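You operate a simulated robot arm through the tools that you are given. There is no shell and no other tool. Be economical: measure what you need, move in short steps, check, and stop when the job is done.

Carry out the task below with a simulated robot arm. There is one attempt and no reset: what you move stays moved.

Task
Put the can that says "G327" from the top of table w on top of the flat cheese there and the can that says "C720" on the top of the long table between tanks y54 and y57. Fetch the purple follower and set it on the top of table t. Take the small purple brush on the left end of table q and put it away on the top of table w. Put the small cheese labelled "Q472" from the middle of table q on the top of the steel cabinet. Take the teal follower on the top of table t and put it away on the top of the board rack. Take the can that says "V503" from the top of table t and leave it on the top of table w. Close the white drawer. Do these in any order. Set down upright: can.

The check looks at the end state, three seconds after you hand in, the way a careful person would. Anything else that was tipped, shoved, dropped, spilled or broken makes it a failure.

Robot
A 6-joint arm with a fingered hand on a trunk, on a base that drives. Base frame: it is fixed to the floor where the robot stands at the start and does not move with it; the origin is under the middle of the robot, x ahead of it, y to its left, z up; the surface under the hand at the start is at about z = 0.86. Lengths are in m, angles in rad, forces in N, time in s.
With the tool pointing down near the work surface it reaches from about 0.4 to 0.82 m from the robot's upright axis, wherever it stands. Its first joint turns from -2.897 to 2.897 rad. Places, roughly: flat cheese [0.75, -0.5, 1]; grey cup, white can [0.75, 0, 1]; purple follower [0.5, -0.25, 0.75]; small cheese [0.75, -1.75, 0.75]; small purple brush (6x5x7 cm) [0.7, -0.9, 0.8]; soda can, steel can [0.75, 1.5, 1]; teal follower [0.75, 1, 0.75]; top of table T [0.6, 1.5, 0.9]; top of table W [0.6, 0, 0.9]; top of the board rack [-4.7, 3.9, 1.5]; top of the long table between tanks Y54 and Y57 [0.9, 3.4, 0.8]; top of the steel cabinet (34x24 cm) [0.92, -2.88, 1.08]; white drawer [0.7, 2.8, 0.7]. Payload 4 kg.
Tool frame: the origin (TCP) lies between the finger pads and is the grasp point; the fingertips stand 0.02 m ahead of it; z points along the fingers, y is the line along which they close. Largest opening 0.14 m; the body of the gripper starts 0.054 m behind the TCP. The gripper is a hand of 3 fingers: y runs from the thumb to the fingers, the wrist lies at [0, 0, -0.215] in the tool frame, and closing takes about 1.5 s.
Orientation is told as [roll, pitch, yaw] about the base's x, y, z axes, in that order, counted from this pose: with the fingers straight down and closing along the base's y, the tool's x points along the base's -x, its y along +y and its z along -z.

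Tools
- The arm moves only by the tool play_rows. Its argument "targets" is one flat list of numbers, 7 for each row, row after row: the shift along the tool's x, y, z in m, then the turn, a rotation vector about the tool's x, y, z in rad, then the closure, from 0 (fully open) to 1 (shut). In form: [dx, dy, dz, rx, ry, rz, claw, dx, dy, dz, rx, ry, rz, claw, ...]. A call has 1 to 8 rows; each row is the pose to reach, as a shift and turn from the pose commanded when the call began, along the tool's axes at that moment. A row lasts 0.2 s, in which the tool goes at most 0.05 m and 0.15 rad; a call with a longer step from one row to the next is refused whole, and so is a gripper value outside its range. Where a pose cannot be reached the arm comes as near as it can. A force on the tool above 40 N (or 10 N above the force at the start of the call, whichever is more), or a blocked arm, ends the call early, and 0.2 s more pass. Each finger travels about 0.045 m/s and halts on what it meets, pressing with about 27 N; the grip force reading is that of the motor and also rises with nothing between the fingers. The clock runs only during rows and for 0.2 s after the last one: add rows that repeat a pose to give the fingers time. It gives the time, the measured TCP pose, the force on the tool (base axes), the opening and the grip force at its end, in the units of the frame above (readings bear some noise), with the torque about the TCP (base axes, N m) and any sound that the robot's microphone picked up.
- Cameras (640 x 400 px; columns grow to the right, rows downward): "scene" is now at [0.0567, 0.1571, 1.5609]; the picture's right is [-0.41, -0.91, 0.00], its down [-0.61, 0.28, -0.74] and it looks along [0.67, -0.31, -0.67] (base axes); focal length 273 px, centre (320, 200). "wrist" rides on the gripper at [0.074, -0.043, -0.079] in the tool frame; the picture's right is [0.50, 0.87, 0.00], its down [-0.59, 0.34, -0.73] and it looks along [-0.64, 0.37, 0.68] (tool axes); focal length 275 px, centre (320, 200). There is no depth. A picture from a camera that has moved, and an enlarged one, comes with that camera's place and axes in the base frame and with its lens.
- capture(camera): a new picture of that camera. No time passes.
- lift_body(by): slides the trunk up (or, below 0, down) by that many m; the arm and the scene camera ride with it, the base frame stays. It gives what a move gives, with no picture.
- roll_base(legs): drives the robot by 1 to 6 legs, each [ahead, left, turn to the left] in m, m and rad, along the robot's own axes; the way and the turn of a leg run together, so that a leg with both is an arc; at most 1.5 m and 3.142 rad a leg. The arm and the cameras ride along, it lands a little off, and it stops where it bumps. It gives what a move gives.
- hand_shape(shape): the hand has 3 fingers and takes this shape, open, in about a second: jaw (thumb against the fingers, like two jaws); tri (thumb and two fingers); tip (a fingertip pinch); poke (one finger out to press); point (the index stretched); flat (the hand flat); cup (the hand cupped); fist (a fist). The gripper value then closes the fingers along that shape, each until it touches; the sizes above hold for jaw. It gives what a move gives, with no picture.
- head_to(pan, tilt): turns the head with the scene camera to pan (to the left, within 2.094 rad either way) and tilt (down, from -0.506 to 1.204), counted from straight ahead of the robot. It gives what a move gives.
- enlarge(camera, box): a new picture of the part [left, top, right, bottom] of that camera's present view, enlarged. No time passes.
- close_job(): hands the job in; it is judged then, once.

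Go step by step. Nothing tells you exact positions but the pictures and the camera data: compare them with the known pose of the tool, close in by small moves and look again before you grip or let go. The budget is 217 turns and 210 pictures, counting those below and the enlarged ones. Unless the task says otherwise, let go and move clear before handing in.

The tools are called as name(argument=value, ...) on one line, values as JSON. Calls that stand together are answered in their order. play_rows: Moves the arm, as the interface text tells. Its arguments: {"type":"object","properties":{"targets":{"type":"array","items":{"type":"number"}}},"required":["targets"]} The other tools are called the same way: lift_body (by) slides the trunk up or down; hand_shape (shape) gives the hand a shape; roll_base (legs) drives the base; head_to (pan, tilt) turns the head that bears the scene camera; capture (camera) takes a picture; enlarge (camera, box) takes an enlarged picture of a part of a camera's view; close_job () hands the job in.

At the start:

```text
time: 0.0
eef_pos: [0.406, 0.1094, 1.146]
tool_rot: [0.001, 0.001, 0.001]
contact_force: [-0.3, -0.7, -0.9]
moment: [-0.02, -0.04, 0.02]
gripper_width: 0.1397
finger_force: 0.1
shape: jaw
trunk travel left (down, up): [-0.15, 0.44]
robot x, y, heading: [-0.0018, 0.0011, -0.003]
head pan, tilt: [-0.426, 0.738]
```

scene: 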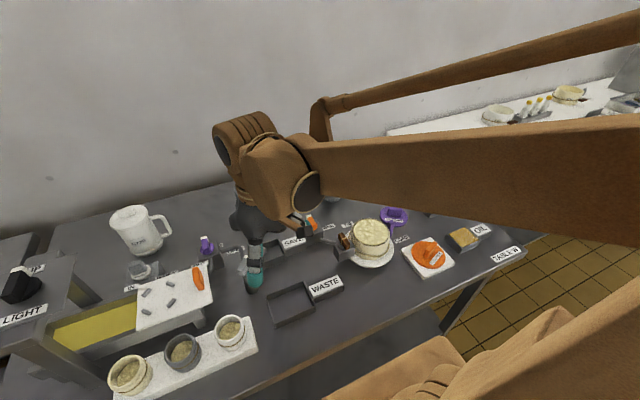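
wrist: 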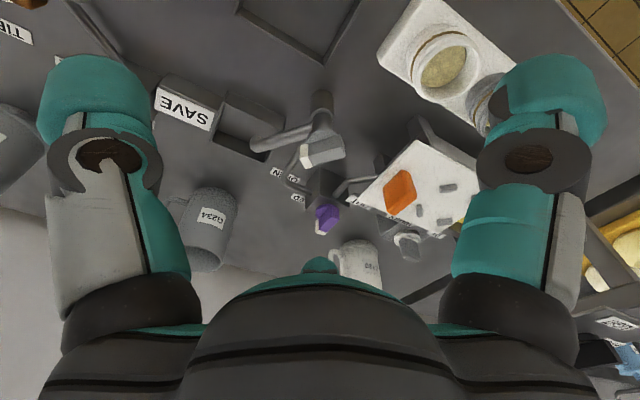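

I see table w with a flat cheese on a plate, cans/mugs, and the hand in the way. I'll look around with the head first.

head_to(pan=0.3, tilt=0.7)

capture(camera="scene")

head_to(pan=1.2, tilt=0.6)

capture(camera="scene")

head_to(pan=-1.1, tilt=0.6)

capture(camera="scene")

```text
time: 1.1
eef_pos: [0.4065, 0.1106, 1.1448]
tool_rot: [-0.001, 0.001, 0.0]
contact_force: [-0.3, 0.5, 0.6]
moment: [0.03, 0.02, 0.0]
gripper_width: 0.1399
finger_force: 0.0
shape: jaw
trunk travel left (down, up): [-0.15, 0.44]
robot x, y, heading: [0.0029, 0.002, 0.002]
head pan, tilt: [0.3, 0.7]
```

```text
207 pictures are left
camera scene: at [0.0619, 0.2166, 1.5641], right [0.29, -0.96, 0.0], down [-0.62, -0.19, -0.76], along [0.73, 0.23, -0.64], focal length 273 px, centre (320, 200)
```

scene: 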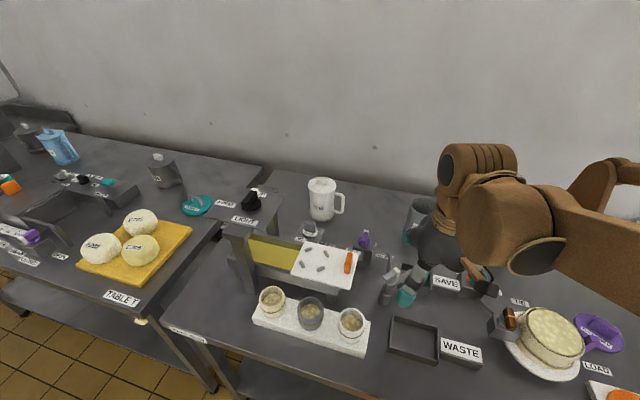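

```text
time: 2.3
eef_pos: [0.4067, 0.1094, 1.146]
tool_rot: [0.0, 0.0, 0.0]
contact_force: [-0.5, 0.3, 0.4]
moment: [0.02, 0.02, -0.02]
gripper_width: 0.14
finger_force: 0.2
shape: jaw
trunk travel left (down, up): [-0.15, 0.44]
robot x, y, heading: [-0.0012, 0.0027, -0.001]
head pan, tilt: [1.201, 0.6]
```

```text
206 pictures are left
camera scene: at [0.0128, 0.2739, 1.5727], right [0.93, -0.36, 0.0], down [-0.2, -0.53, -0.82], along [0.3, 0.77, -0.57], focal length 273 px, centre (320, 200)
```

scene: 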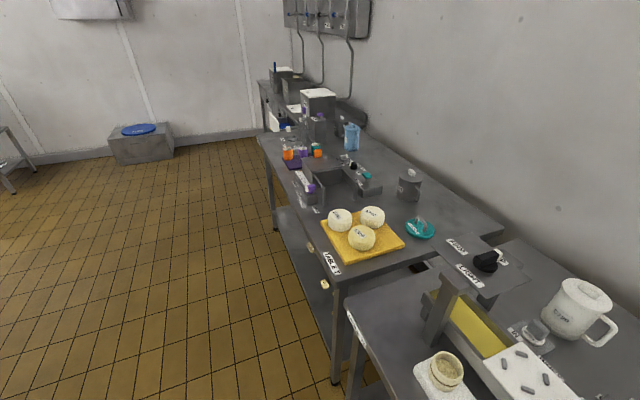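

```text
time: 4.4
eef_pos: [0.4065, 0.1093, 1.145]
tool_rot: [0.0, 0.001, 0.0]
contact_force: [0.2, 0.0, 0.7]
moment: [-0.02, 0.0, 0.0]
gripper_width: 0.14
finger_force: 0.1
shape: jaw
trunk travel left (down, up): [-0.15, 0.44]
robot x, y, heading: [-0.0023, -0.0029, -0.003]
head pan, tilt: [-1.1, 0.6]
```

```text
205 pictures are left
camera scene: at [0.0209, 0.1128, 1.5727], right [-0.89, -0.45, 0.0], down [-0.26, 0.5, -0.83], along [0.37, -0.73, -0.56], focal length 273 px, centre (320, 200)
```

scene: 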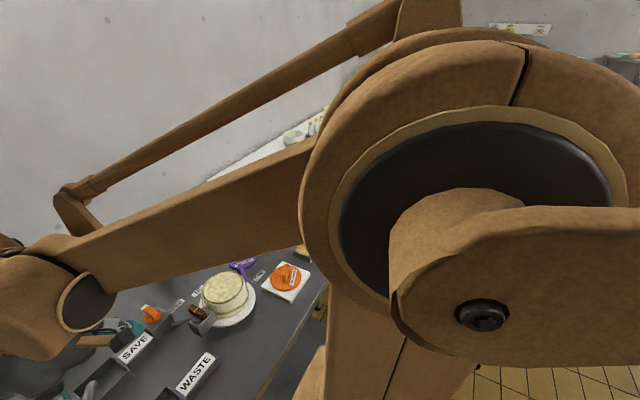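

The arm hides the right half of the table. I'll swing the hand to the left and look again.

play_rows(targets=[0, 0.04, -0.02, 0, 0, 0, 0, 0, 0.08, -0.04, 0, 0, 0, 0, 0, 0.12, -0.06, 0, 0, 0, 0, 0, 0.16, -0.08, 0, 0, 0, 0, 0, 0.2, -0.1, 0, 0, 0, 0, 0, 0.24, -0.11, 0, 0, 0, 0, 0, 0.28, -0.12, 0, 0, 0, 0, 0, 0.32, -0.13, 0, 0, 0, 0])

head_to(pan=-0.5, tilt=0.75)

capture(camera="scene")

head_to(pan=-1.2, tilt=0.6)

capture(camera="scene")

```text
time: 6.2
eef_pos: [0.404, 0.4321, 1.2746]
tool_rot: [0.0, 0.001, 0.0]
contact_force: [0.0, 0.5, 0.1]
moment: [0.01, 0.02, -0.01]
gripper_width: 0.1398
finger_force: 0.0
shape: jaw
trunk travel left (down, up): [-0.15, 0.44]
robot x, y, heading: [0.0026, -0.0016, 0.003]
head pan, tilt: [-1.1, 0.6]
```

```text
time: 7.2
eef_pos: [0.404, 0.4303, 1.2763]
tool_rot: [-0.001, 0.001, -0.001]
contact_force: [0.1, 0.0, -0.4]
moment: [0.0, -0.01, -0.01]
gripper_width: 0.14
finger_force: 0.0
shape: jaw
trunk travel left (down, up): [-0.15, 0.44]
robot x, y, heading: [-0.0027, -0.0002, -0.003]
head pan, tilt: [-0.499, 0.75]
```

```text
204 pictures are left
camera scene: at [0.0535, 0.152, 1.5599], right [-0.48, -0.88, 0.0], down [-0.6, 0.33, -0.73], along [0.64, -0.35, -0.68], focal length 273 px, centre (320, 200)
```

scene: 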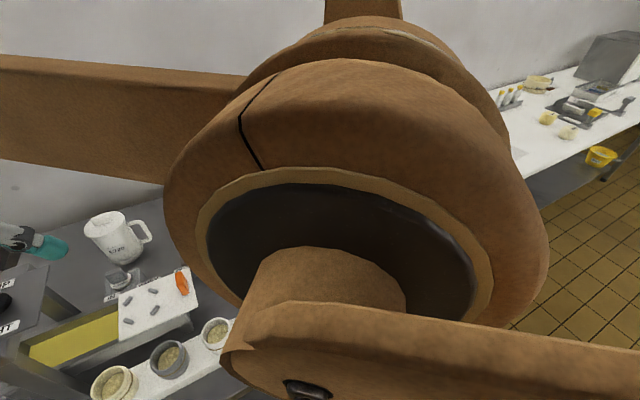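

```text
time: 8.3
eef_pos: [0.4046, 0.4314, 1.2767]
tool_rot: [-0.001, 0.0, 0.001]
contact_force: [-0.3, 0.3, 0.5]
moment: [-0.01, -0.04, 0.01]
gripper_width: 0.1397
finger_force: 0.1
shape: jaw
trunk travel left (down, up): [-0.15, 0.44]
robot x, y, heading: [-0.0014, 0.002, 0.0]
head pan, tilt: [-1.201, 0.6]
```

```text
203 pictures are left
camera scene: at [0.0128, 0.1094, 1.5727], right [-0.93, -0.36, 0.0], down [-0.2, 0.53, -0.83], along [0.3, -0.77, -0.56], focal length 273 px, centre (320, 200)
```

scene: 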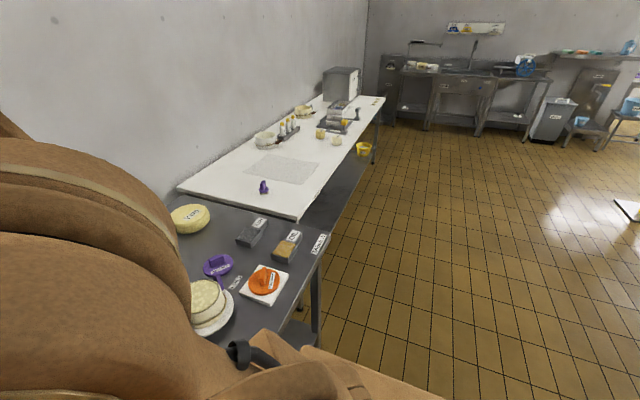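

Now I see the flat cheese at the far right back of table w, the purple follower and the purple brush on the white table q, with the cheeses and steel cabinet beyond. I'll enlarge for labels.

enlarge(camera="scene", box=[170, 60, 410, 210])

enlarge(camera="scene", box=[150, 180, 350, 350])

head_to(pan=0.5, tilt=0.7)

capture(camera="scene")

capture(camera="wrist")

```text
2.67 times, centred on (290, 135) of scene
camera zoom: at [0.0128, 0.1094, 1.5727], right [-0.93, -0.36, 0.0], down [-0.2, 0.53, -0.83], along [0.3, -0.77, -0.56], focal length 727 px, centre (400, 373)
```

zoom: 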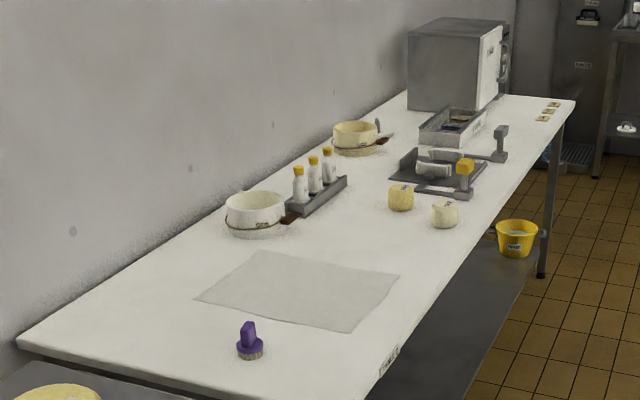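

```text
2.35 times, centred on (250, 265) of scene
camera zoom: at [0.0128, 0.1094, 1.5727], right [-0.93, -0.36, 0.0], down [-0.2, 0.53, -0.83], along [0.3, -0.77, -0.56], focal length 641 px, centre (485, 47)
```

zoom: 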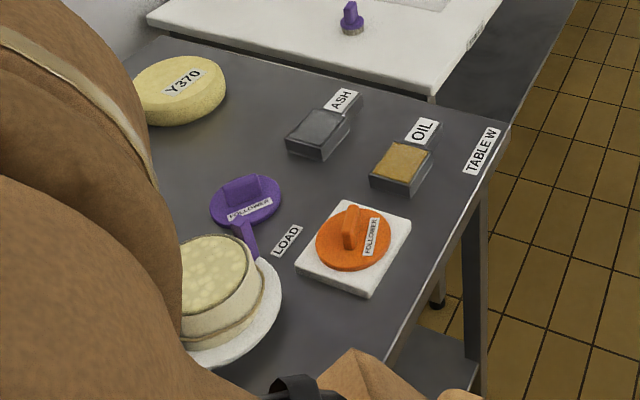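

```text
time: 10.0
eef_pos: [0.4042, 0.4299, 1.2769]
tool_rot: [-0.002, 0.0, 0.001]
contact_force: [0.3, -0.1, 0.2]
moment: [0.0, -0.02, -0.01]
gripper_width: 0.14
finger_force: 0.1
shape: jaw
trunk travel left (down, up): [-0.15, 0.44]
robot x, y, heading: [-0.0, 0.0019, -0.0]
head pan, tilt: [0.499, 0.7]
```

```text
200 pictures are left
camera scene: at [0.0554, 0.2324, 1.5641], right [0.48, -0.88, 0.0], down [-0.57, -0.31, -0.76], along [0.67, 0.37, -0.64], focal length 273 px, centre (320, 200)
```

scene: 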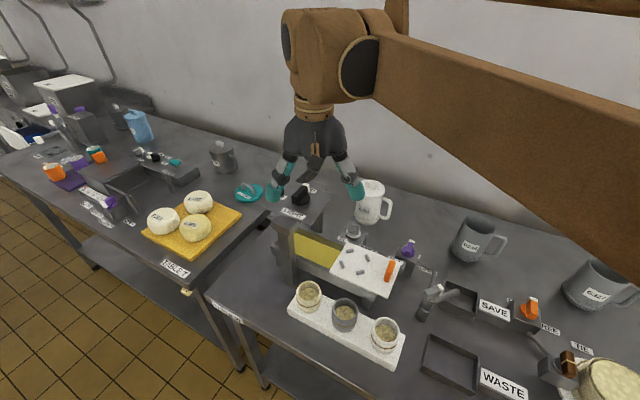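

```text
199 pictures are left
camera wrist: at [0.3293, 0.3874, 1.3563], right [-0.5, 0.87, 0.0], down [0.59, 0.34, 0.73], along [0.64, 0.37, -0.68], focal length 275 px, centre (320, 200)
```

wrist: 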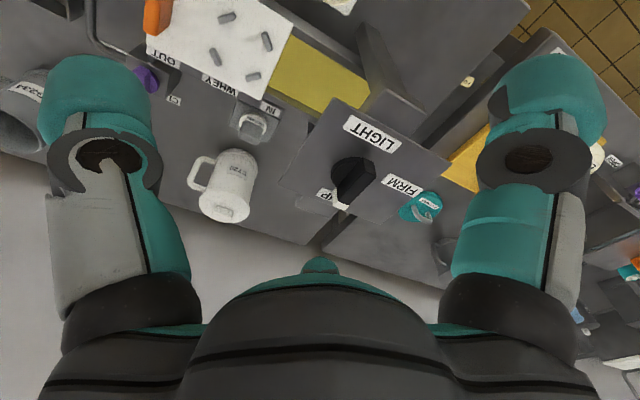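

enlarge(camera="scene", box=[320, 160, 640, 360])

enlarge(camera="scene", box=[0, 70, 320, 270])

enlarge(camera="wrist", box=[180, 120, 300, 240])

```text
2.00 times, centred on (480, 260) of scene
camera zoom: at [0.0554, 0.2324, 1.5641], right [0.48, -0.88, 0.0], down [-0.57, -0.31, -0.76], along [0.67, 0.37, -0.64], focal length 545 px, centre (0, 80)
```

zoom: 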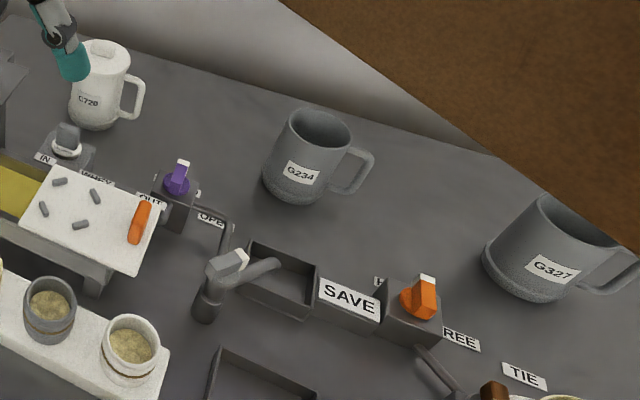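

```text
2.00 times, centred on (160, 170) of scene
camera zoom: at [0.0554, 0.2324, 1.5641], right [0.48, -0.88, 0.0], down [-0.57, -0.31, -0.76], along [0.67, 0.37, -0.64], focal length 545 px, centre (640, 260)
```

zoom: 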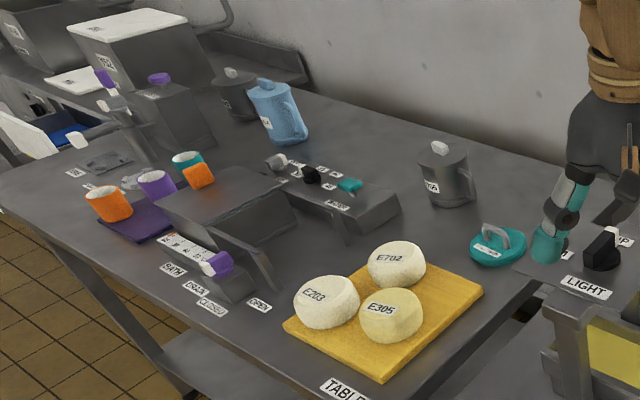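

```text
3.33 times, centred on (240, 180) of wrist
camera zoom: at [0.3293, 0.3874, 1.3563], right [-0.5, 0.87, 0.0], down [0.59, 0.34, 0.73], along [0.64, 0.37, -0.68], focal length 918 px, centre (587, 267)
```

zoom: 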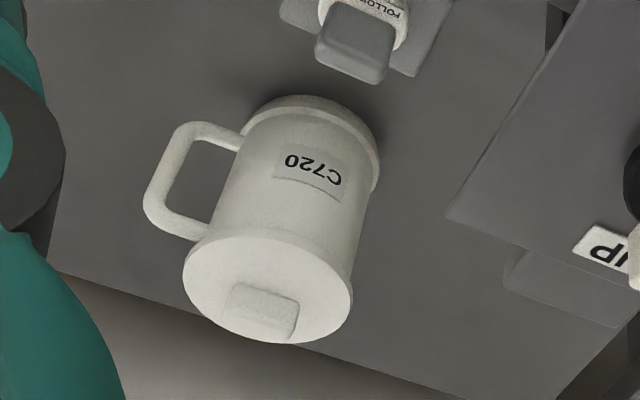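

The C720 is the white lidded can, G327 the big grey mug, V503 probably the grey lidded one on table t. I'll drive right to face G327 and the flat cheese.

roll_base(legs=[[0, -0.4, 0]])

head_to(pan=-0.1, tilt=0.7)

capture(camera="scene")

capture(camera="wrist")

```text
time: 12.5
eef_pos: [0.404, 0.0281, 1.2765]
tool_rot: [0.0, 0.0, 0.0]
contact_force: [-0.9, -0.5, -0.6]
moment: [0.01, 0.01, 0.02]
gripper_width: 0.1398
finger_force: 0.0
shape: jaw
trunk travel left (down, up): [-0.15, 0.44]
robot x, y, heading: [0.0017, -0.4033, 0.007]
head pan, tilt: [0.499, 0.7]
```

```text
time: 13.5
eef_pos: [0.4034, 0.0288, 1.2766]
tool_rot: [0.0, -0.001, 0.002]
contact_force: [-0.4, -0.3, 0.7]
moment: [0.03, -0.03, -0.02]
gripper_width: 0.1401
finger_force: 0.0
shape: jaw
trunk travel left (down, up): [-0.15, 0.44]
robot x, y, heading: [-0.0018, -0.4009, -0.004]
head pan, tilt: [-0.099, 0.7]
```

```text
195 pictures are left
camera scene: at [0.0654, -0.2196, 1.5641], right [-0.1, -1.0, 0.0], down [-0.64, 0.06, -0.76], along [0.76, -0.07, -0.64], focal length 273 px, centre (320, 200)
```

scene: 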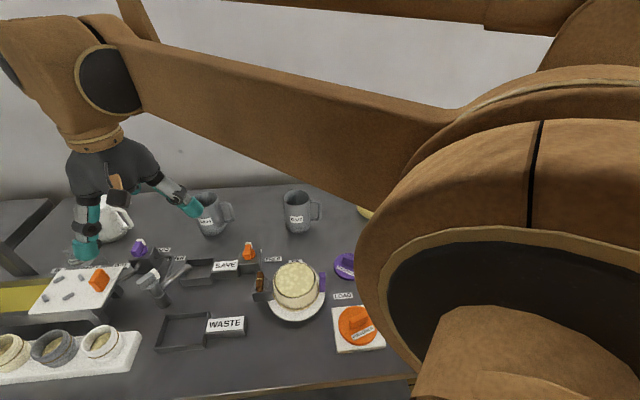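

```text
194 pictures are left
camera wrist: at [0.329, -0.015, 1.3563], right [-0.5, 0.87, 0.0], down [0.59, 0.34, 0.73], along [0.64, 0.37, -0.68], focal length 275 px, centre (320, 200)
```

wrist: 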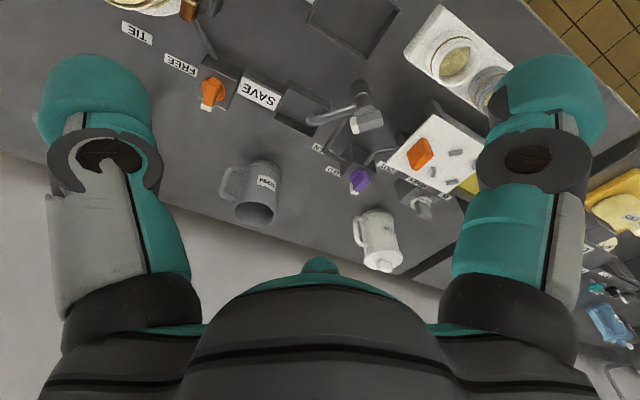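

The mug G327 stands at about (0.76, -0.20), ~9.5 cm wide, with its handle to the right. I'll turn the hand so it closes along x and bring it above.

play_rows(targets=[-0.03, -0.02, 0, 0, 0, 0.14, 0, -0.06, -0.04, 0, 0, 0, 0.28, 0, -0.09, -0.06, 0, 0, 0, 0.42, 0, -0.12, -0.08, 0, 0, 0, 0.56, 0, -0.15, -0.1, 0, 0, 0, 0.7, 0, -0.18, -0.12, 0, 0, 0, 0.84, 0, -0.21, -0.14, 0, 0, 0, 0.98, 0, -0.24, -0.16, 0, 0, 0, 1.12, 0])

capture(camera="scene")

capture(camera="wrist")

```text
time: 15.3
eef_pos: [0.6456, -0.1297, 1.2775]
tool_rot: [-0.002, -0.001, -1.12]
contact_force: [-0.1, -0.6, -0.3]
moment: [0.01, 0.07, 0.0]
gripper_width: 0.14
finger_force: 0.0
shape: jaw
trunk travel left (down, up): [-0.15, 0.44]
robot x, y, heading: [0.0005, -0.4013, -0.001]
head pan, tilt: [-0.099, 0.7]
```

```text
193 pictures are left
camera scene: at [0.0666, -0.22, 1.564], right [-0.1, -1.0, 0.0], down [-0.64, 0.06, -0.76], along [0.76, -0.07, -0.64], focal length 273 px, centre (320, 200)
```

scene: 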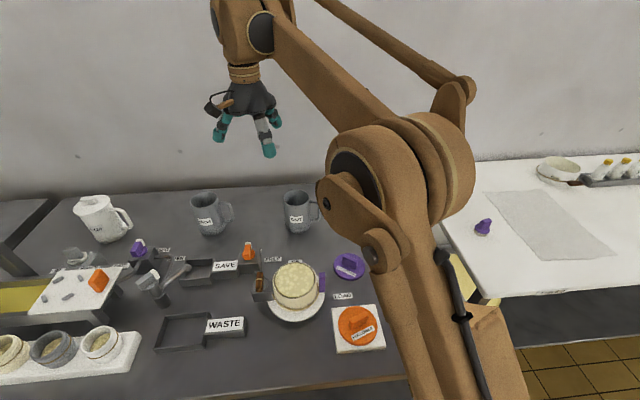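

```text
192 pictures are left
camera wrist: at [0.5736, -0.0831, 1.3575], right [0.56, 0.83, 0.0], down [0.56, -0.38, 0.73], along [0.61, -0.41, -0.68], focal length 275 px, centre (320, 200)
```

wrist: 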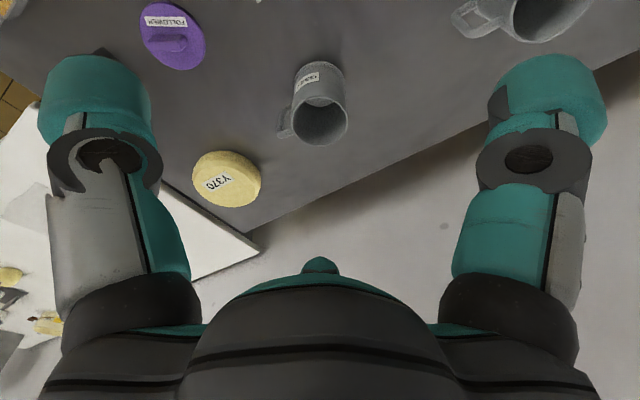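

play_rows(targets=[-0.02, 0.011, 0, 0, 0, 0.1, 0, -0.04, 0.022, 0.02, 0, 0, 0.2, 0, -0.06, 0.033, 0.06, 0, 0, 0.3, 0, -0.08, 0.044, 0.1, 0, 0, 0.4, 0, -0.1, 0.055, 0.14, 0, 0, 0.5, 0, -0.1155, 0.0663, 0.16, 0, 0, 0.58, 0])

capture(camera="scene")

capture(camera="wrist")

```text
time: 16.7
eef_pos: [0.7544, -0.2047, 1.1156]
tool_rot: [0.002, 0.0, -1.701]
contact_force: [0.3, -0.4, 0.1]
moment: [-0.04, 0.0, -0.04]
gripper_width: 0.14
finger_force: 0.1
shape: jaw
trunk travel left (down, up): [-0.15, 0.44]
robot x, y, heading: [-0.0008, -0.4038, 0.0]
head pan, tilt: [-0.099, 0.7]
```

```text
191 pictures are left
camera scene: at [0.0663, -0.2198, 1.5641], right [-0.1, -1.0, 0.0], down [-0.64, 0.06, -0.76], along [0.76, -0.07, -0.64], focal length 273 px, centre (320, 200)
```

scene: 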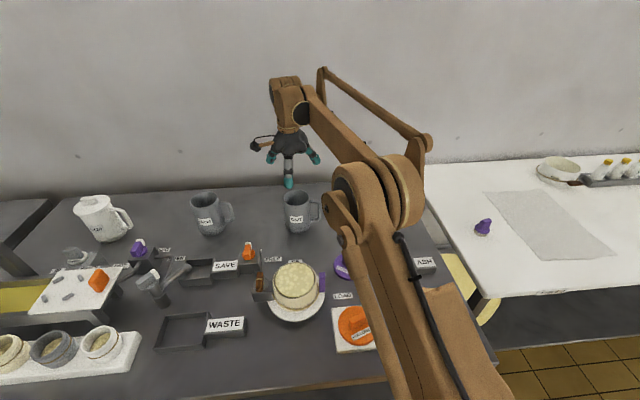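

```text
190 pictures are left
camera wrist: at [0.7217, -0.1261, 1.1962], right [0.92, 0.38, 0.0], down [0.26, -0.63, 0.73], along [0.28, -0.68, -0.68], focal length 275 px, centre (320, 200)
```

wrist: 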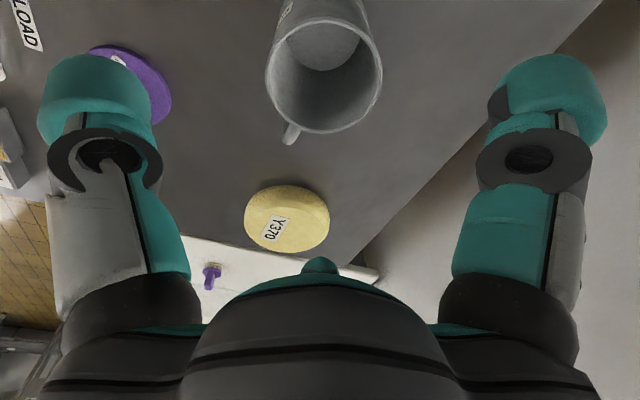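

play_rows(targets=[-0.0025, 0.0044, 0.04, 0, 0, 0, 0, -0.0025, 0.0044, 0.08, 0, 0, 0, 0, -0.0025, 0.0044, 0.12, 0, 0, 0, 0, -0.0025, 0.0044, 0.16, 0, 0, 0, 0, -0.0025, 0.0044, 0.165, 0, 0, 0, 0])

enlarge(camera="scene", box=[220, 100, 420, 250])

capture(camera="wrist")

```text
time: 17.9
eef_pos: [0.7587, -0.2109, 0.9524]
tool_rot: [0.0, 0.0, -1.699]
contact_force: [0.6, -0.1, 2.4]
moment: [0.03, 0.0, 0.0]
gripper_width: 0.14
finger_force: 0.1
shape: jaw
trunk travel left (down, up): [-0.15, 0.44]
robot x, y, heading: [0.0038, -0.4036, 0.003]
head pan, tilt: [-0.099, 0.7]
```

```text
2.67 times, centred on (320, 175) of scene
camera zoom: at [0.0654, -0.2198, 1.5642], right [-0.1, -1.0, 0.0], down [-0.64, 0.06, -0.76], along [0.76, -0.07, -0.64], focal length 727 px, centre (320, 267)
```

zoom: 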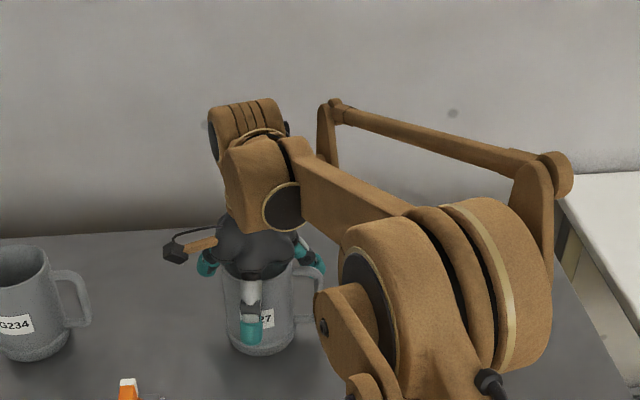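

```text
188 pictures are left
camera wrist: at [0.7241, -0.132, 1.0308], right [0.92, 0.39, 0.0], down [0.26, -0.63, 0.73], along [0.28, -0.68, -0.68], focal length 275 px, centre (320, 200)
```

wrist: 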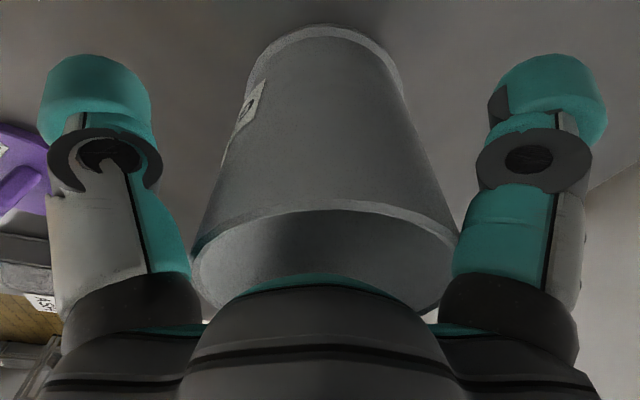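

The hand straddles the mug centred. Closing now, slightly raised.

play_rows(targets=[0, 0, -0.005, 0, 0, 0, 0.3, 0, 0, -0.005, 0, 0, 0, 0.6, 0, 0, -0.005, 0, 0, 0, 1, 0, 0, -0.005, 0, 0, 0, 1, 0, 0, -0.005, 0, 0, 0, 1, 0, 0, -0.005, 0, 0, 0, 1, 0, 0, -0.005, 0, 0, 0, 1])

capture(camera="wrist")

```text
time: 19.5
eef_pos: [0.7575, -0.2102, 0.9556]
tool_rot: [-0.002, 0.0, -1.698]
contact_force: [-0.2, -0.4, -0.8]
moment: [0.02, -0.01, -0.02]
gripper_width: 0.0753
finger_force: 27.0
shape: jaw
trunk travel left (down, up): [-0.15, 0.44]
robot x, y, heading: [0.0013, -0.4027, -0.003]
head pan, tilt: [-0.099, 0.7]
```

```text
187 pictures are left
camera wrist: at [0.7243, -0.1315, 1.0363], right [0.92, 0.39, 0.0], down [0.26, -0.63, 0.73], along [0.28, -0.68, -0.68], focal length 275 px, centre (320, 200)
```

wrist: 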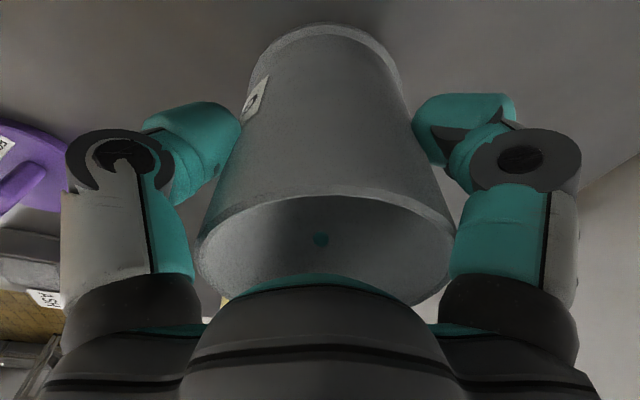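

Gripped. Lifting straight up.

play_rows(targets=[0, 0, -0.02, 0, 0, 0, 1, 0, 0, -0.05, 0, 0, 0, 1, 0, 0, -0.08, 0, 0, 0, 1, 0, 0, -0.12, 0, 0, 0, 1, 0, 0, -0.15, 0, 0, 0, 1])

capture(camera="wrist")

capture(camera="scene")

```text
time: 20.7
eef_pos: [0.7573, -0.2104, 1.1072]
tool_rot: [0.0, 0.001, -1.699]
contact_force: [-0.8, 0.3, -2.0]
moment: [0.02, 0.0, 0.01]
gripper_width: 0.0755
finger_force: 26.6
shape: jaw
trunk travel left (down, up): [-0.15, 0.44]
robot x, y, heading: [0.0002, -0.4061, 0.002]
head pan, tilt: [-0.099, 0.7]
```

```text
186 pictures are left
camera wrist: at [0.7232, -0.1318, 1.1874], right [0.92, 0.39, 0.0], down [0.26, -0.63, 0.73], along [0.28, -0.68, -0.68], focal length 275 px, centre (320, 200)
```

wrist: 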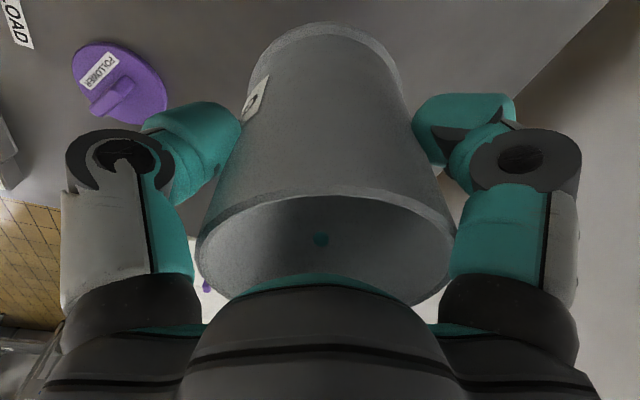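

```text
185 pictures are left
camera scene: at [0.0655, -0.2198, 1.5641], right [-0.1, -1.0, 0.0], down [-0.64, 0.06, -0.76], along [0.76, -0.07, -0.64], focal length 273 px, centre (320, 200)
```

scene: 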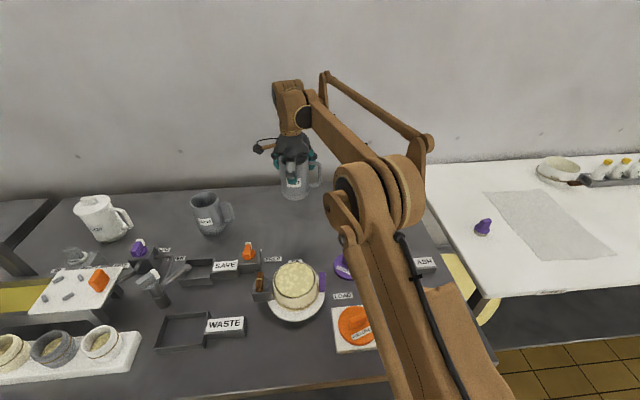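

Now I'll drive right 0.15 so the flat cheese is straight ahead, then look.

roll_base(legs=[[0, -0.15, 0]])

play_rows(targets=[-0.04, 0, -0.01, 0, 0, 0, 1, -0.07, 0, -0.02, 0, 0, 0, 1])

head_to(pan=-0.05, tilt=0.6)

capture(camera="scene")

capture(camera="wrist")

```text
time: 22.1
eef_pos: [0.7573, -0.3633, 1.1075]
tool_rot: [0.0, 0.0, -1.697]
contact_force: [-0.5, 0.2, -1.5]
moment: [0.04, 0.01, -0.01]
gripper_width: 0.0753
finger_force: 27.0
shape: jaw
trunk travel left (down, up): [-0.15, 0.44]
robot x, y, heading: [0.0001, -0.5527, 0.006]
head pan, tilt: [-0.099, 0.7]
```

```text
time: 22.7
eef_pos: [0.7492, -0.4322, 1.1291]
tool_rot: [0.0, 0.0, -1.699]
contact_force: [-0.7, -0.4, -2.1]
moment: [0.04, 0.01, 0.0]
gripper_width: 0.0755
finger_force: 27.1
shape: jaw
trunk travel left (down, up): [-0.15, 0.44]
robot x, y, heading: [0.0018, -0.555, -0.002]
head pan, tilt: [-0.099, 0.7]
```

```text
time: 23.4
eef_pos: [0.7487, -0.4325, 1.1292]
tool_rot: [0.001, 0.001, -1.696]
contact_force: [-0.1, 0.8, -0.7]
moment: [0.02, -0.03, -0.03]
gripper_width: 0.0751
finger_force: 27.1
shape: jaw
trunk travel left (down, up): [-0.15, 0.44]
robot x, y, heading: [0.0032, -0.552, 0.001]
head pan, tilt: [-0.051, 0.6]
```

```text
184 pictures are left
camera scene: at [0.0698, -0.3677, 1.5727], right [-0.05, -1.0, 0.0], down [-0.56, 0.03, -0.82], along [0.82, -0.04, -0.57], focal length 273 px, centre (320, 200)
```

scene: 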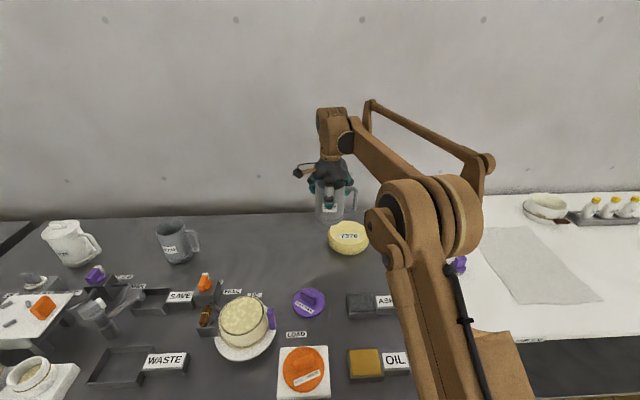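

```text
183 pictures are left
camera wrist: at [0.7154, -0.354, 1.2074], right [0.92, 0.39, 0.0], down [0.26, -0.63, 0.73], along [0.28, -0.68, -0.68], focal length 275 px, centre (320, 200)
```

wrist: 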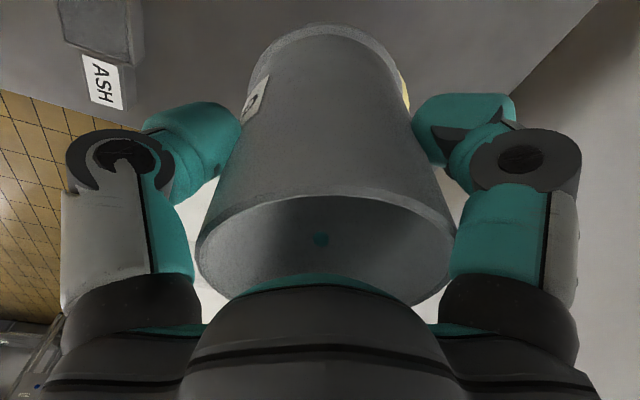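

enlarge(camera="scene", box=[280, 170, 400, 270])

```text
4.00 times, centred on (340, 220) of scene
camera zoom: at [0.0698, -0.3677, 1.5727], right [-0.05, -1.0, 0.0], down [-0.56, 0.03, -0.82], along [0.82, -0.04, -0.57], focal length 1090 px, centre (240, 120)
```

zoom: 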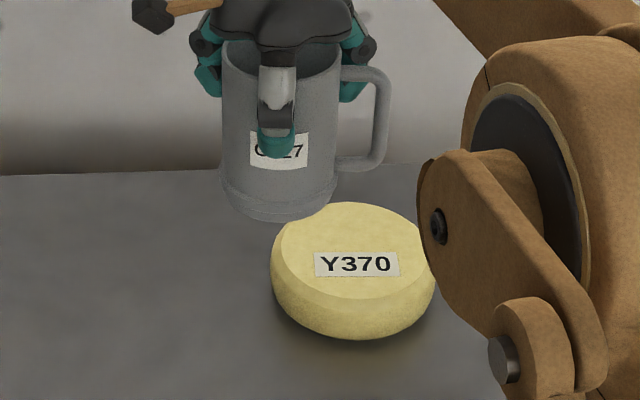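

The cheese's centre is near (0.815, -0.505), top z ≈ 0.908. Moving the mug above it, then down close.

play_rows(targets=[-0.033, 0.034, 0, 0, 0, 0, 1, -0.065, 0.068, 0, 0, 0, 0, 1, -0.065, 0.068, 0.04, 0, 0, 0, 1, -0.065, 0.068, 0.08, 0, 0, 0, 1, -0.065, 0.068, 0.1, 0, 0, 0, 1])

enlarge(camera="scene", box=[280, 170, 400, 270])

```text
time: 24.6
eef_pos: [0.8081, -0.5058, 1.0257]
tool_rot: [-0.001, 0.001, -1.7]
contact_force: [-0.3, 0.1, -1.7]
moment: [0.03, 0.01, 0.0]
gripper_width: 0.0747
finger_force: 27.3
shape: jaw
out of reach, approached as far as the arm can: row 2
trunk travel left (down, up): [-0.15, 0.44]
robot x, y, heading: [0.0036, -0.5539, 0.001]
head pan, tilt: [-0.051, 0.6]
```

```text
4.00 times, centred on (340, 220) of scene
camera zoom: at [0.0702, -0.3677, 1.5727], right [-0.05, -1.0, 0.0], down [-0.56, 0.03, -0.82], along [0.82, -0.04, -0.57], focal length 1090 px, centre (240, 120)
```

zoom: 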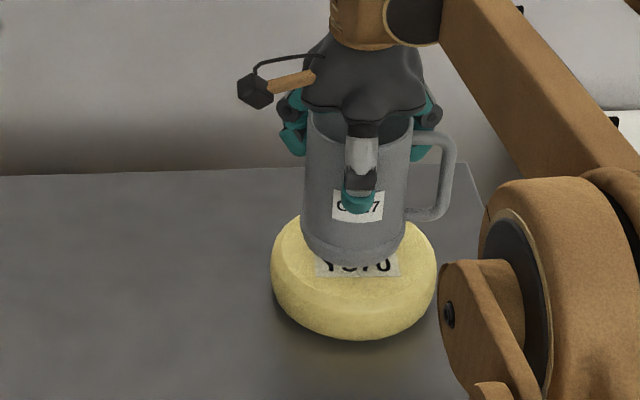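

play_rows(targets=[0, 0, 0.006, 0, 0, 0, 1, 0, 0, 0.011, 0, 0, 0, 1, 0, 0, 0.015, 0, 0, 0, 1])

enlarge(camera="scene", box=[280, 170, 400, 270])

```text
time: 25.4
eef_pos: [0.8075, -0.5055, 1.0107]
tool_rot: [0.0, 0.001, -1.699]
contact_force: [0.1, 0.7, -1.6]
moment: [0.02, 0.01, -0.03]
gripper_width: 0.0747
finger_force: 27.0
shape: jaw
trunk travel left (down, up): [-0.15, 0.44]
robot x, y, heading: [0.0003, -0.5532, 0.006]
head pan, tilt: [-0.051, 0.6]
```

```text
4.00 times, centred on (340, 220) of scene
camera zoom: at [0.0699, -0.3677, 1.5727], right [-0.05, -1.0, 0.0], down [-0.56, 0.03, -0.82], along [0.82, -0.04, -0.57], focal length 1090 px, centre (240, 120)
```

zoom: 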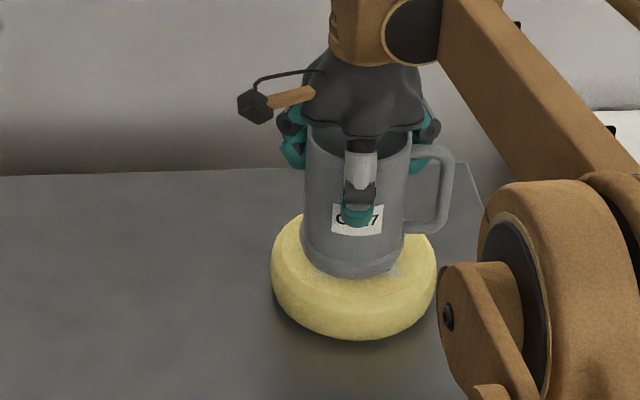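

play_rows(targets=[0, 0, 0.003, 0, 0, 0, 1, 0, 0, 0.006, 0, 0, 0, 1])

```text
time: 26.0
eef_pos: [0.8077, -0.5048, 1.0055]
tool_rot: [-0.001, 0.001, -1.698]
contact_force: [-0.9, 0.3, -0.6]
moment: [0.05, 0.03, -0.03]
gripper_width: 0.075
finger_force: 27.5
shape: jaw
trunk travel left (down, up): [-0.15, 0.44]
robot x, y, heading: [0.0017, -0.5526, 0.002]
head pan, tilt: [-0.051, 0.6]
```

play_rows(targets=[0, 0, 0.002, 0, 0, 0, 1, 0, 0, 0.004, 0, 0, 0, 1])

```text
time: 26.6
eef_pos: [0.8059, -0.5057, 1.005]
tool_rot: [0.002, 0.001, -1.7]
contact_force: [8.8, -1.4, 30.1]
moment: [0.01, -0.01, 0.03]
gripper_width: 0.0749
finger_force: 27.2
shape: jaw
trunk travel left (down, up): [-0.15, 0.44]
robot x, y, heading: [-0.0001, -0.5541, 0.004]
head pan, tilt: [-0.051, 0.6]
```

Contact made; easing up a hair and opening.

play_rows(targets=[0, 0, -0.003, 0, 0, 0, 1, 0, 0, -0.003, 0, 0, 0, 0.4, 0, 0, -0.003, 0, 0, 0, 0.2, 0, 0, -0.003, 0, 0, 0, 0, 0, 0, -0.003, 0, 0, 0, 0, 0, 0, -0.003, 0, 0, 0, 0, 0, 0, -0.003, 0, 0, 0, 0])

enlarge(camera="scene", box=[280, 170, 400, 270])

capture(camera="wrist")

```text
time: 28.2
eef_pos: [0.8077, -0.5046, 1.0048]
tool_rot: [0.001, -0.001, -1.698]
contact_force: [-0.3, 0.1, 0.1]
moment: [0.01, 0.02, 0.02]
gripper_width: 0.1397
finger_force: 0.0
shape: jaw
trunk travel left (down, up): [-0.15, 0.44]
robot x, y, heading: [0.0003, -0.5529, -0.002]
head pan, tilt: [-0.051, 0.6]
```

```text
4.00 times, centred on (340, 220) of scene
camera zoom: at [0.0697, -0.3677, 1.5727], right [-0.05, -1.0, 0.0], down [-0.56, 0.03, -0.82], along [0.82, -0.04, -0.57], focal length 1090 px, centre (240, 120)
```

zoom: 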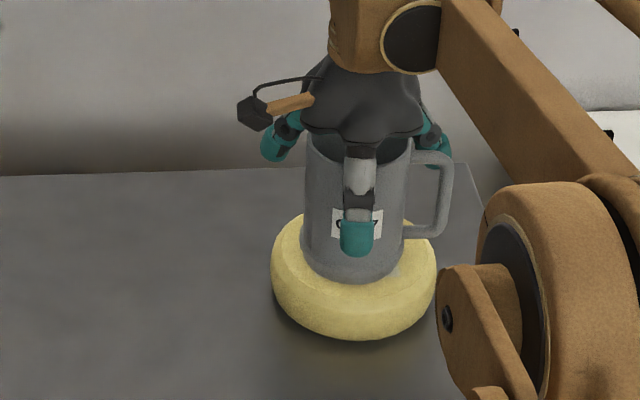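

```text
178 pictures are left
camera wrist: at [0.7737, -0.4265, 1.0849], right [0.92, 0.39, 0.0], down [0.26, -0.63, 0.73], along [0.28, -0.68, -0.68], focal length 275 px, centre (320, 200)
```

wrist: 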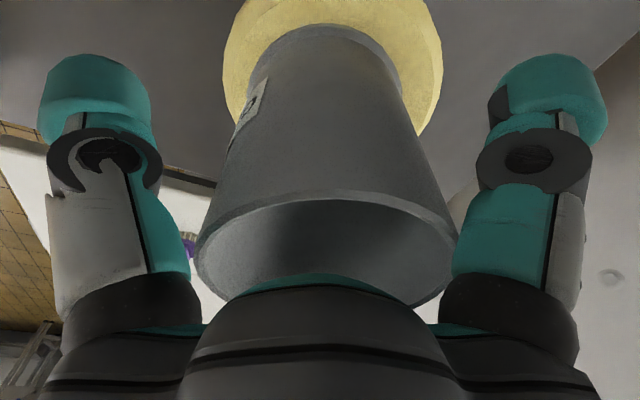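

Mug stands on the cheese. Retreating upward, then looking at the brush.

play_rows(targets=[0, 0, -0.04, 0, 0, 0, 0, 0, 0, -0.08, 0, 0, 0, 0, 0, 0, -0.12, 0, 0, 0, 0, 0, 0, -0.16, 0, 0, 0, 0, 0, -0.04, -0.18, 0, 0, 0, 0, 0, -0.09, -0.19, 0, 0, 0, 0, 0, -0.14, -0.2, 0, 0, 0, 0, 0, -0.19, -0.2, 0, 0, 0, 0])

roll_base(legs=[[0, -0.5, 0]])

head_to(pan=0.1, tilt=0.65)

capture(camera="scene")

capture(camera="wrist")

```text
refused: row 6 steps farther than a row can; nothing moved
```

```text
time: 31.1
eef_pos: [0.8088, -1.0081, 1.0067]
tool_rot: [0.0, -0.003, -1.697]
contact_force: [-0.3, 0.5, 1.1]
moment: [0.03, 0.04, -0.02]
gripper_width: 0.1401
finger_force: 0.1
shape: jaw
trunk travel left (down, up): [-0.15, 0.44]
robot x, y, heading: [0.0021, -1.0633, 0.008]
head pan, tilt: [-0.051, 0.6]
```

```text
time: 31.8
eef_pos: [0.8083, -1.0086, 1.0043]
tool_rot: [0.0, 0.002, -1.696]
contact_force: [-0.6, -0.7, 0.3]
moment: [0.0, 0.01, -0.01]
gripper_width: 0.1397
finger_force: 0.0
shape: jaw
trunk travel left (down, up): [-0.15, 0.44]
robot x, y, heading: [0.0032, -1.0596, 0.005]
head pan, tilt: [0.099, 0.649]
```

```text
177 pictures are left
camera scene: at [0.0687, -0.8608, 1.5685], right [0.1, -0.99, 0.0], down [-0.6, -0.06, -0.8], along [0.79, 0.08, -0.6], focal length 273 px, centre (320, 200)
```

scene: 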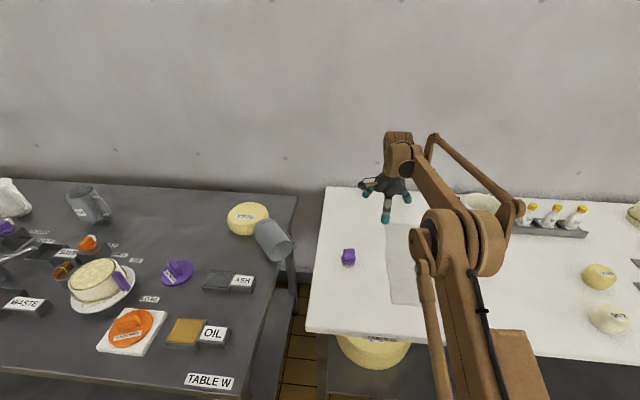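

```text
176 pictures are left
camera wrist: at [0.7749, -0.9303, 1.0848], right [0.92, 0.39, 0.0], down [0.26, -0.63, 0.73], along [0.28, -0.68, -0.68], focal length 275 px, centre (320, 200)
```

wrist: 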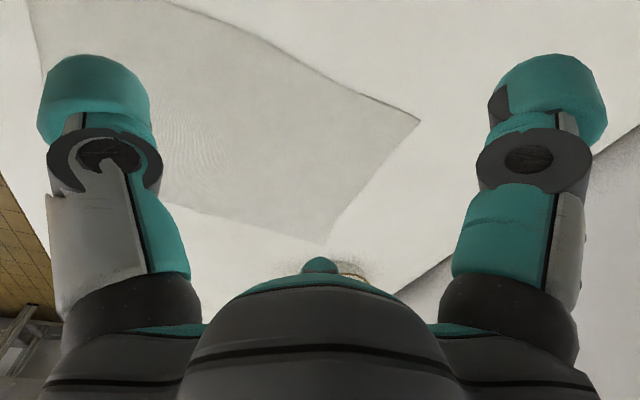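

That was my mistake: the retreat was refused and I'd chained the drive behind it, so the hand dragged the mug off the cheese and it lies tipped near the table edge. I'll look carefully and recover it.

enlarge(camera="scene", box=[200, 180, 320, 280])

play_rows(targets=[0, 0, -0.04, 0, 0, 0, 0, 0, 0, -0.08, 0, 0, 0, 0, 0, 0, -0.12, 0, 0, 0, 0, 0, 0, -0.16, 0, 0, 0, 0, 0, 0, -0.2, 0, 0, 0, 0])

```text
4.00 times, centred on (260, 230) of scene
camera zoom: at [0.0687, -0.8608, 1.5685], right [0.1, -0.99, 0.0], down [-0.6, -0.06, -0.8], along [0.79, 0.08, -0.6], focal length 1090 px, centre (560, 80)
```

zoom: 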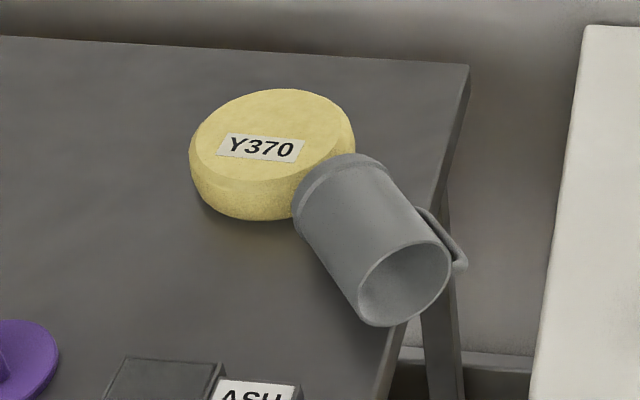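

```text
time: 33.0
eef_pos: [0.7824, -1.0094, 1.189]
tool_rot: [0.001, 0.001, -1.697]
contact_force: [-0.1, 0.1, 0.8]
moment: [-0.01, -0.01, -0.03]
gripper_width: 0.14
finger_force: 0.0
shape: jaw
out of reach, approached as far as the arm can: row 3, 4, 5
trunk travel left (down, up): [-0.15, 0.44]
robot x, y, heading: [0.0021, -1.0611, 0.004]
head pan, tilt: [0.099, 0.649]
```

The mug lies whole on the table, mouth facing front-right, base against the cheese. I'll check whether the "tip" shape suits pinching its rim wall.

hand_shape(shape="tip")

capture(camera="wrist")

capture(camera="scene")

hand_shape(shape="tri")

capture(camera="wrist")

```text
time: 33.9
eef_pos: [0.7828, -1.009, 1.1855]
tool_rot: [0.0, -0.001, -1.696]
contact_force: [0.1, -0.1, -0.5]
moment: [0.01, -0.04, -0.05]
gripper_width: 0.14
finger_force: 0.0
shape: tip
trunk travel left (down, up): [-0.15, 0.44]
robot x, y, heading: [0.0008, -1.0638, 0.006]
head pan, tilt: [0.099, 0.649]
```

```text
174 pictures are left
camera wrist: at [0.7494, -0.9307, 1.2665], right [0.92, 0.39, 0.0], down [0.26, -0.63, 0.73], along [0.28, -0.68, -0.68], focal length 275 px, centre (320, 200)
```

wrist: 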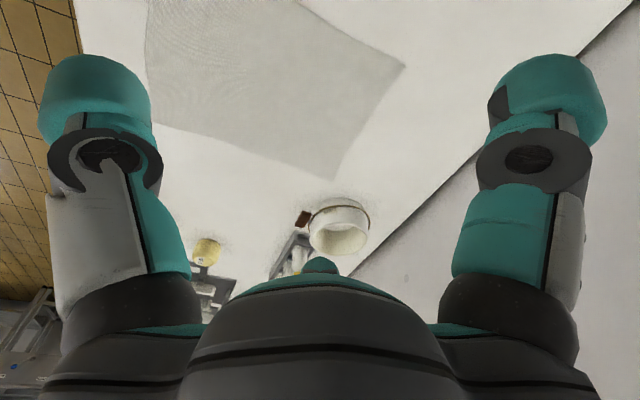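

```text
173 pictures are left
camera scene: at [0.0688, -0.8607, 1.5684], right [0.1, -0.99, 0.0], down [-0.6, -0.06, -0.8], along [0.79, 0.08, -0.6], focal length 273 px, centre (320, 200)
```

scene: 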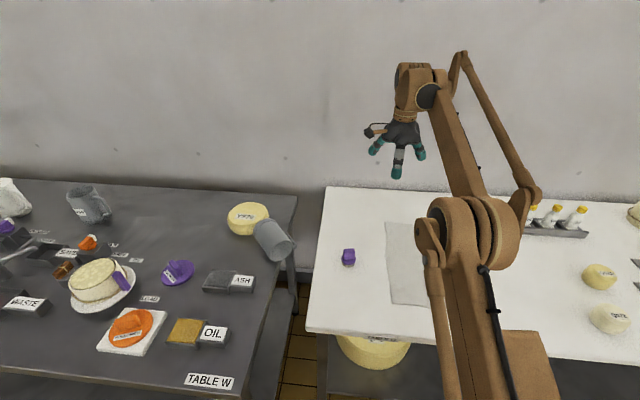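

```text
time: 34.8
eef_pos: [0.7826, -1.0104, 1.1868]
tool_rot: [0.001, 0.001, -1.696]
contact_force: [0.4, 1.2, 0.6]
moment: [0.0, 0.0, 0.03]
gripper_width: 0.14
finger_force: 0.1
shape: tri
trunk travel left (down, up): [-0.15, 0.44]
robot x, y, heading: [0.003, -1.0609, 0.005]
head pan, tilt: [0.099, 0.649]
```

```text
172 pictures are left
camera wrist: at [0.7493, -0.9307, 1.2666], right [0.92, 0.39, 0.0], down [0.26, -0.63, 0.73], along [0.28, -0.68, -0.68], focal length 275 px, centre (320, 200)
```

wrist: 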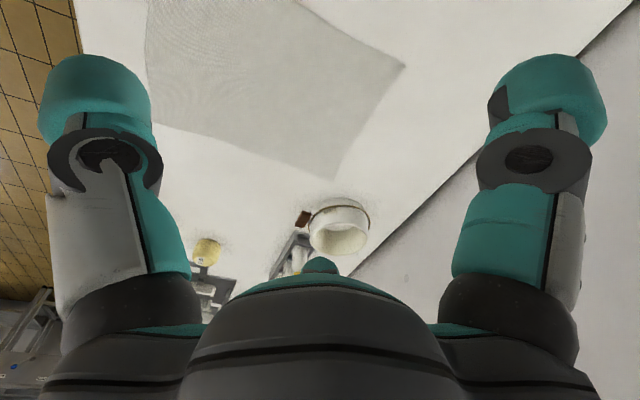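

enlarge(camera="scene", box=[350, 50, 450, 190])

hand_shape(shape="jaw")

enlarge(camera="scene", box=[350, 50, 450, 190])

```text
2.86 times, centred on (400, 120) of scene
camera zoom: at [0.0687, -0.8607, 1.5684], right [0.1, -0.99, 0.0], down [-0.6, -0.06, -0.8], along [0.79, 0.08, -0.6], focal length 779 px, centre (91, 429)
```

zoom: 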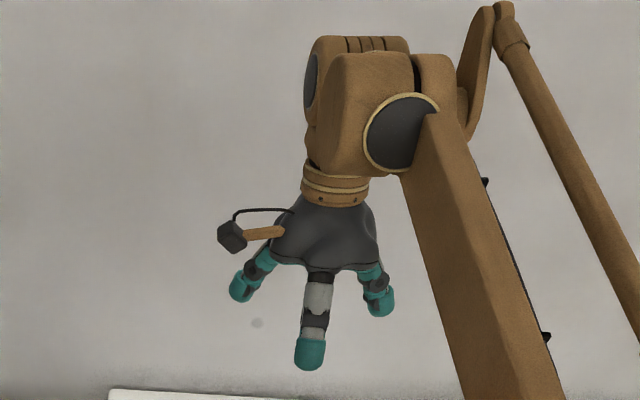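

```text
time: 35.7
eef_pos: [0.783, -1.0083, 1.1867]
tool_rot: [-0.001, 0.0, -1.696]
contact_force: [-0.2, 0.4, -0.4]
moment: [0.01, 0.01, 0.02]
gripper_width: 0.1401
finger_force: 0.0
shape: jaw
trunk travel left (down, up): [-0.15, 0.44]
robot x, y, heading: [0.0011, -1.0612, 0.008]
head pan, tilt: [0.099, 0.649]
```

```text
2.86 times, centred on (400, 120) of scene
camera zoom: at [0.0687, -0.8607, 1.5684], right [0.1, -0.99, 0.0], down [-0.6, -0.06, -0.8], along [0.79, 0.08, -0.6], focal length 779 px, centre (91, 429)
```

zoom: 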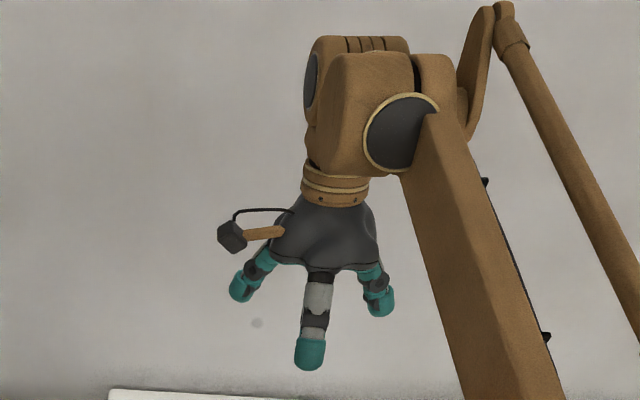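

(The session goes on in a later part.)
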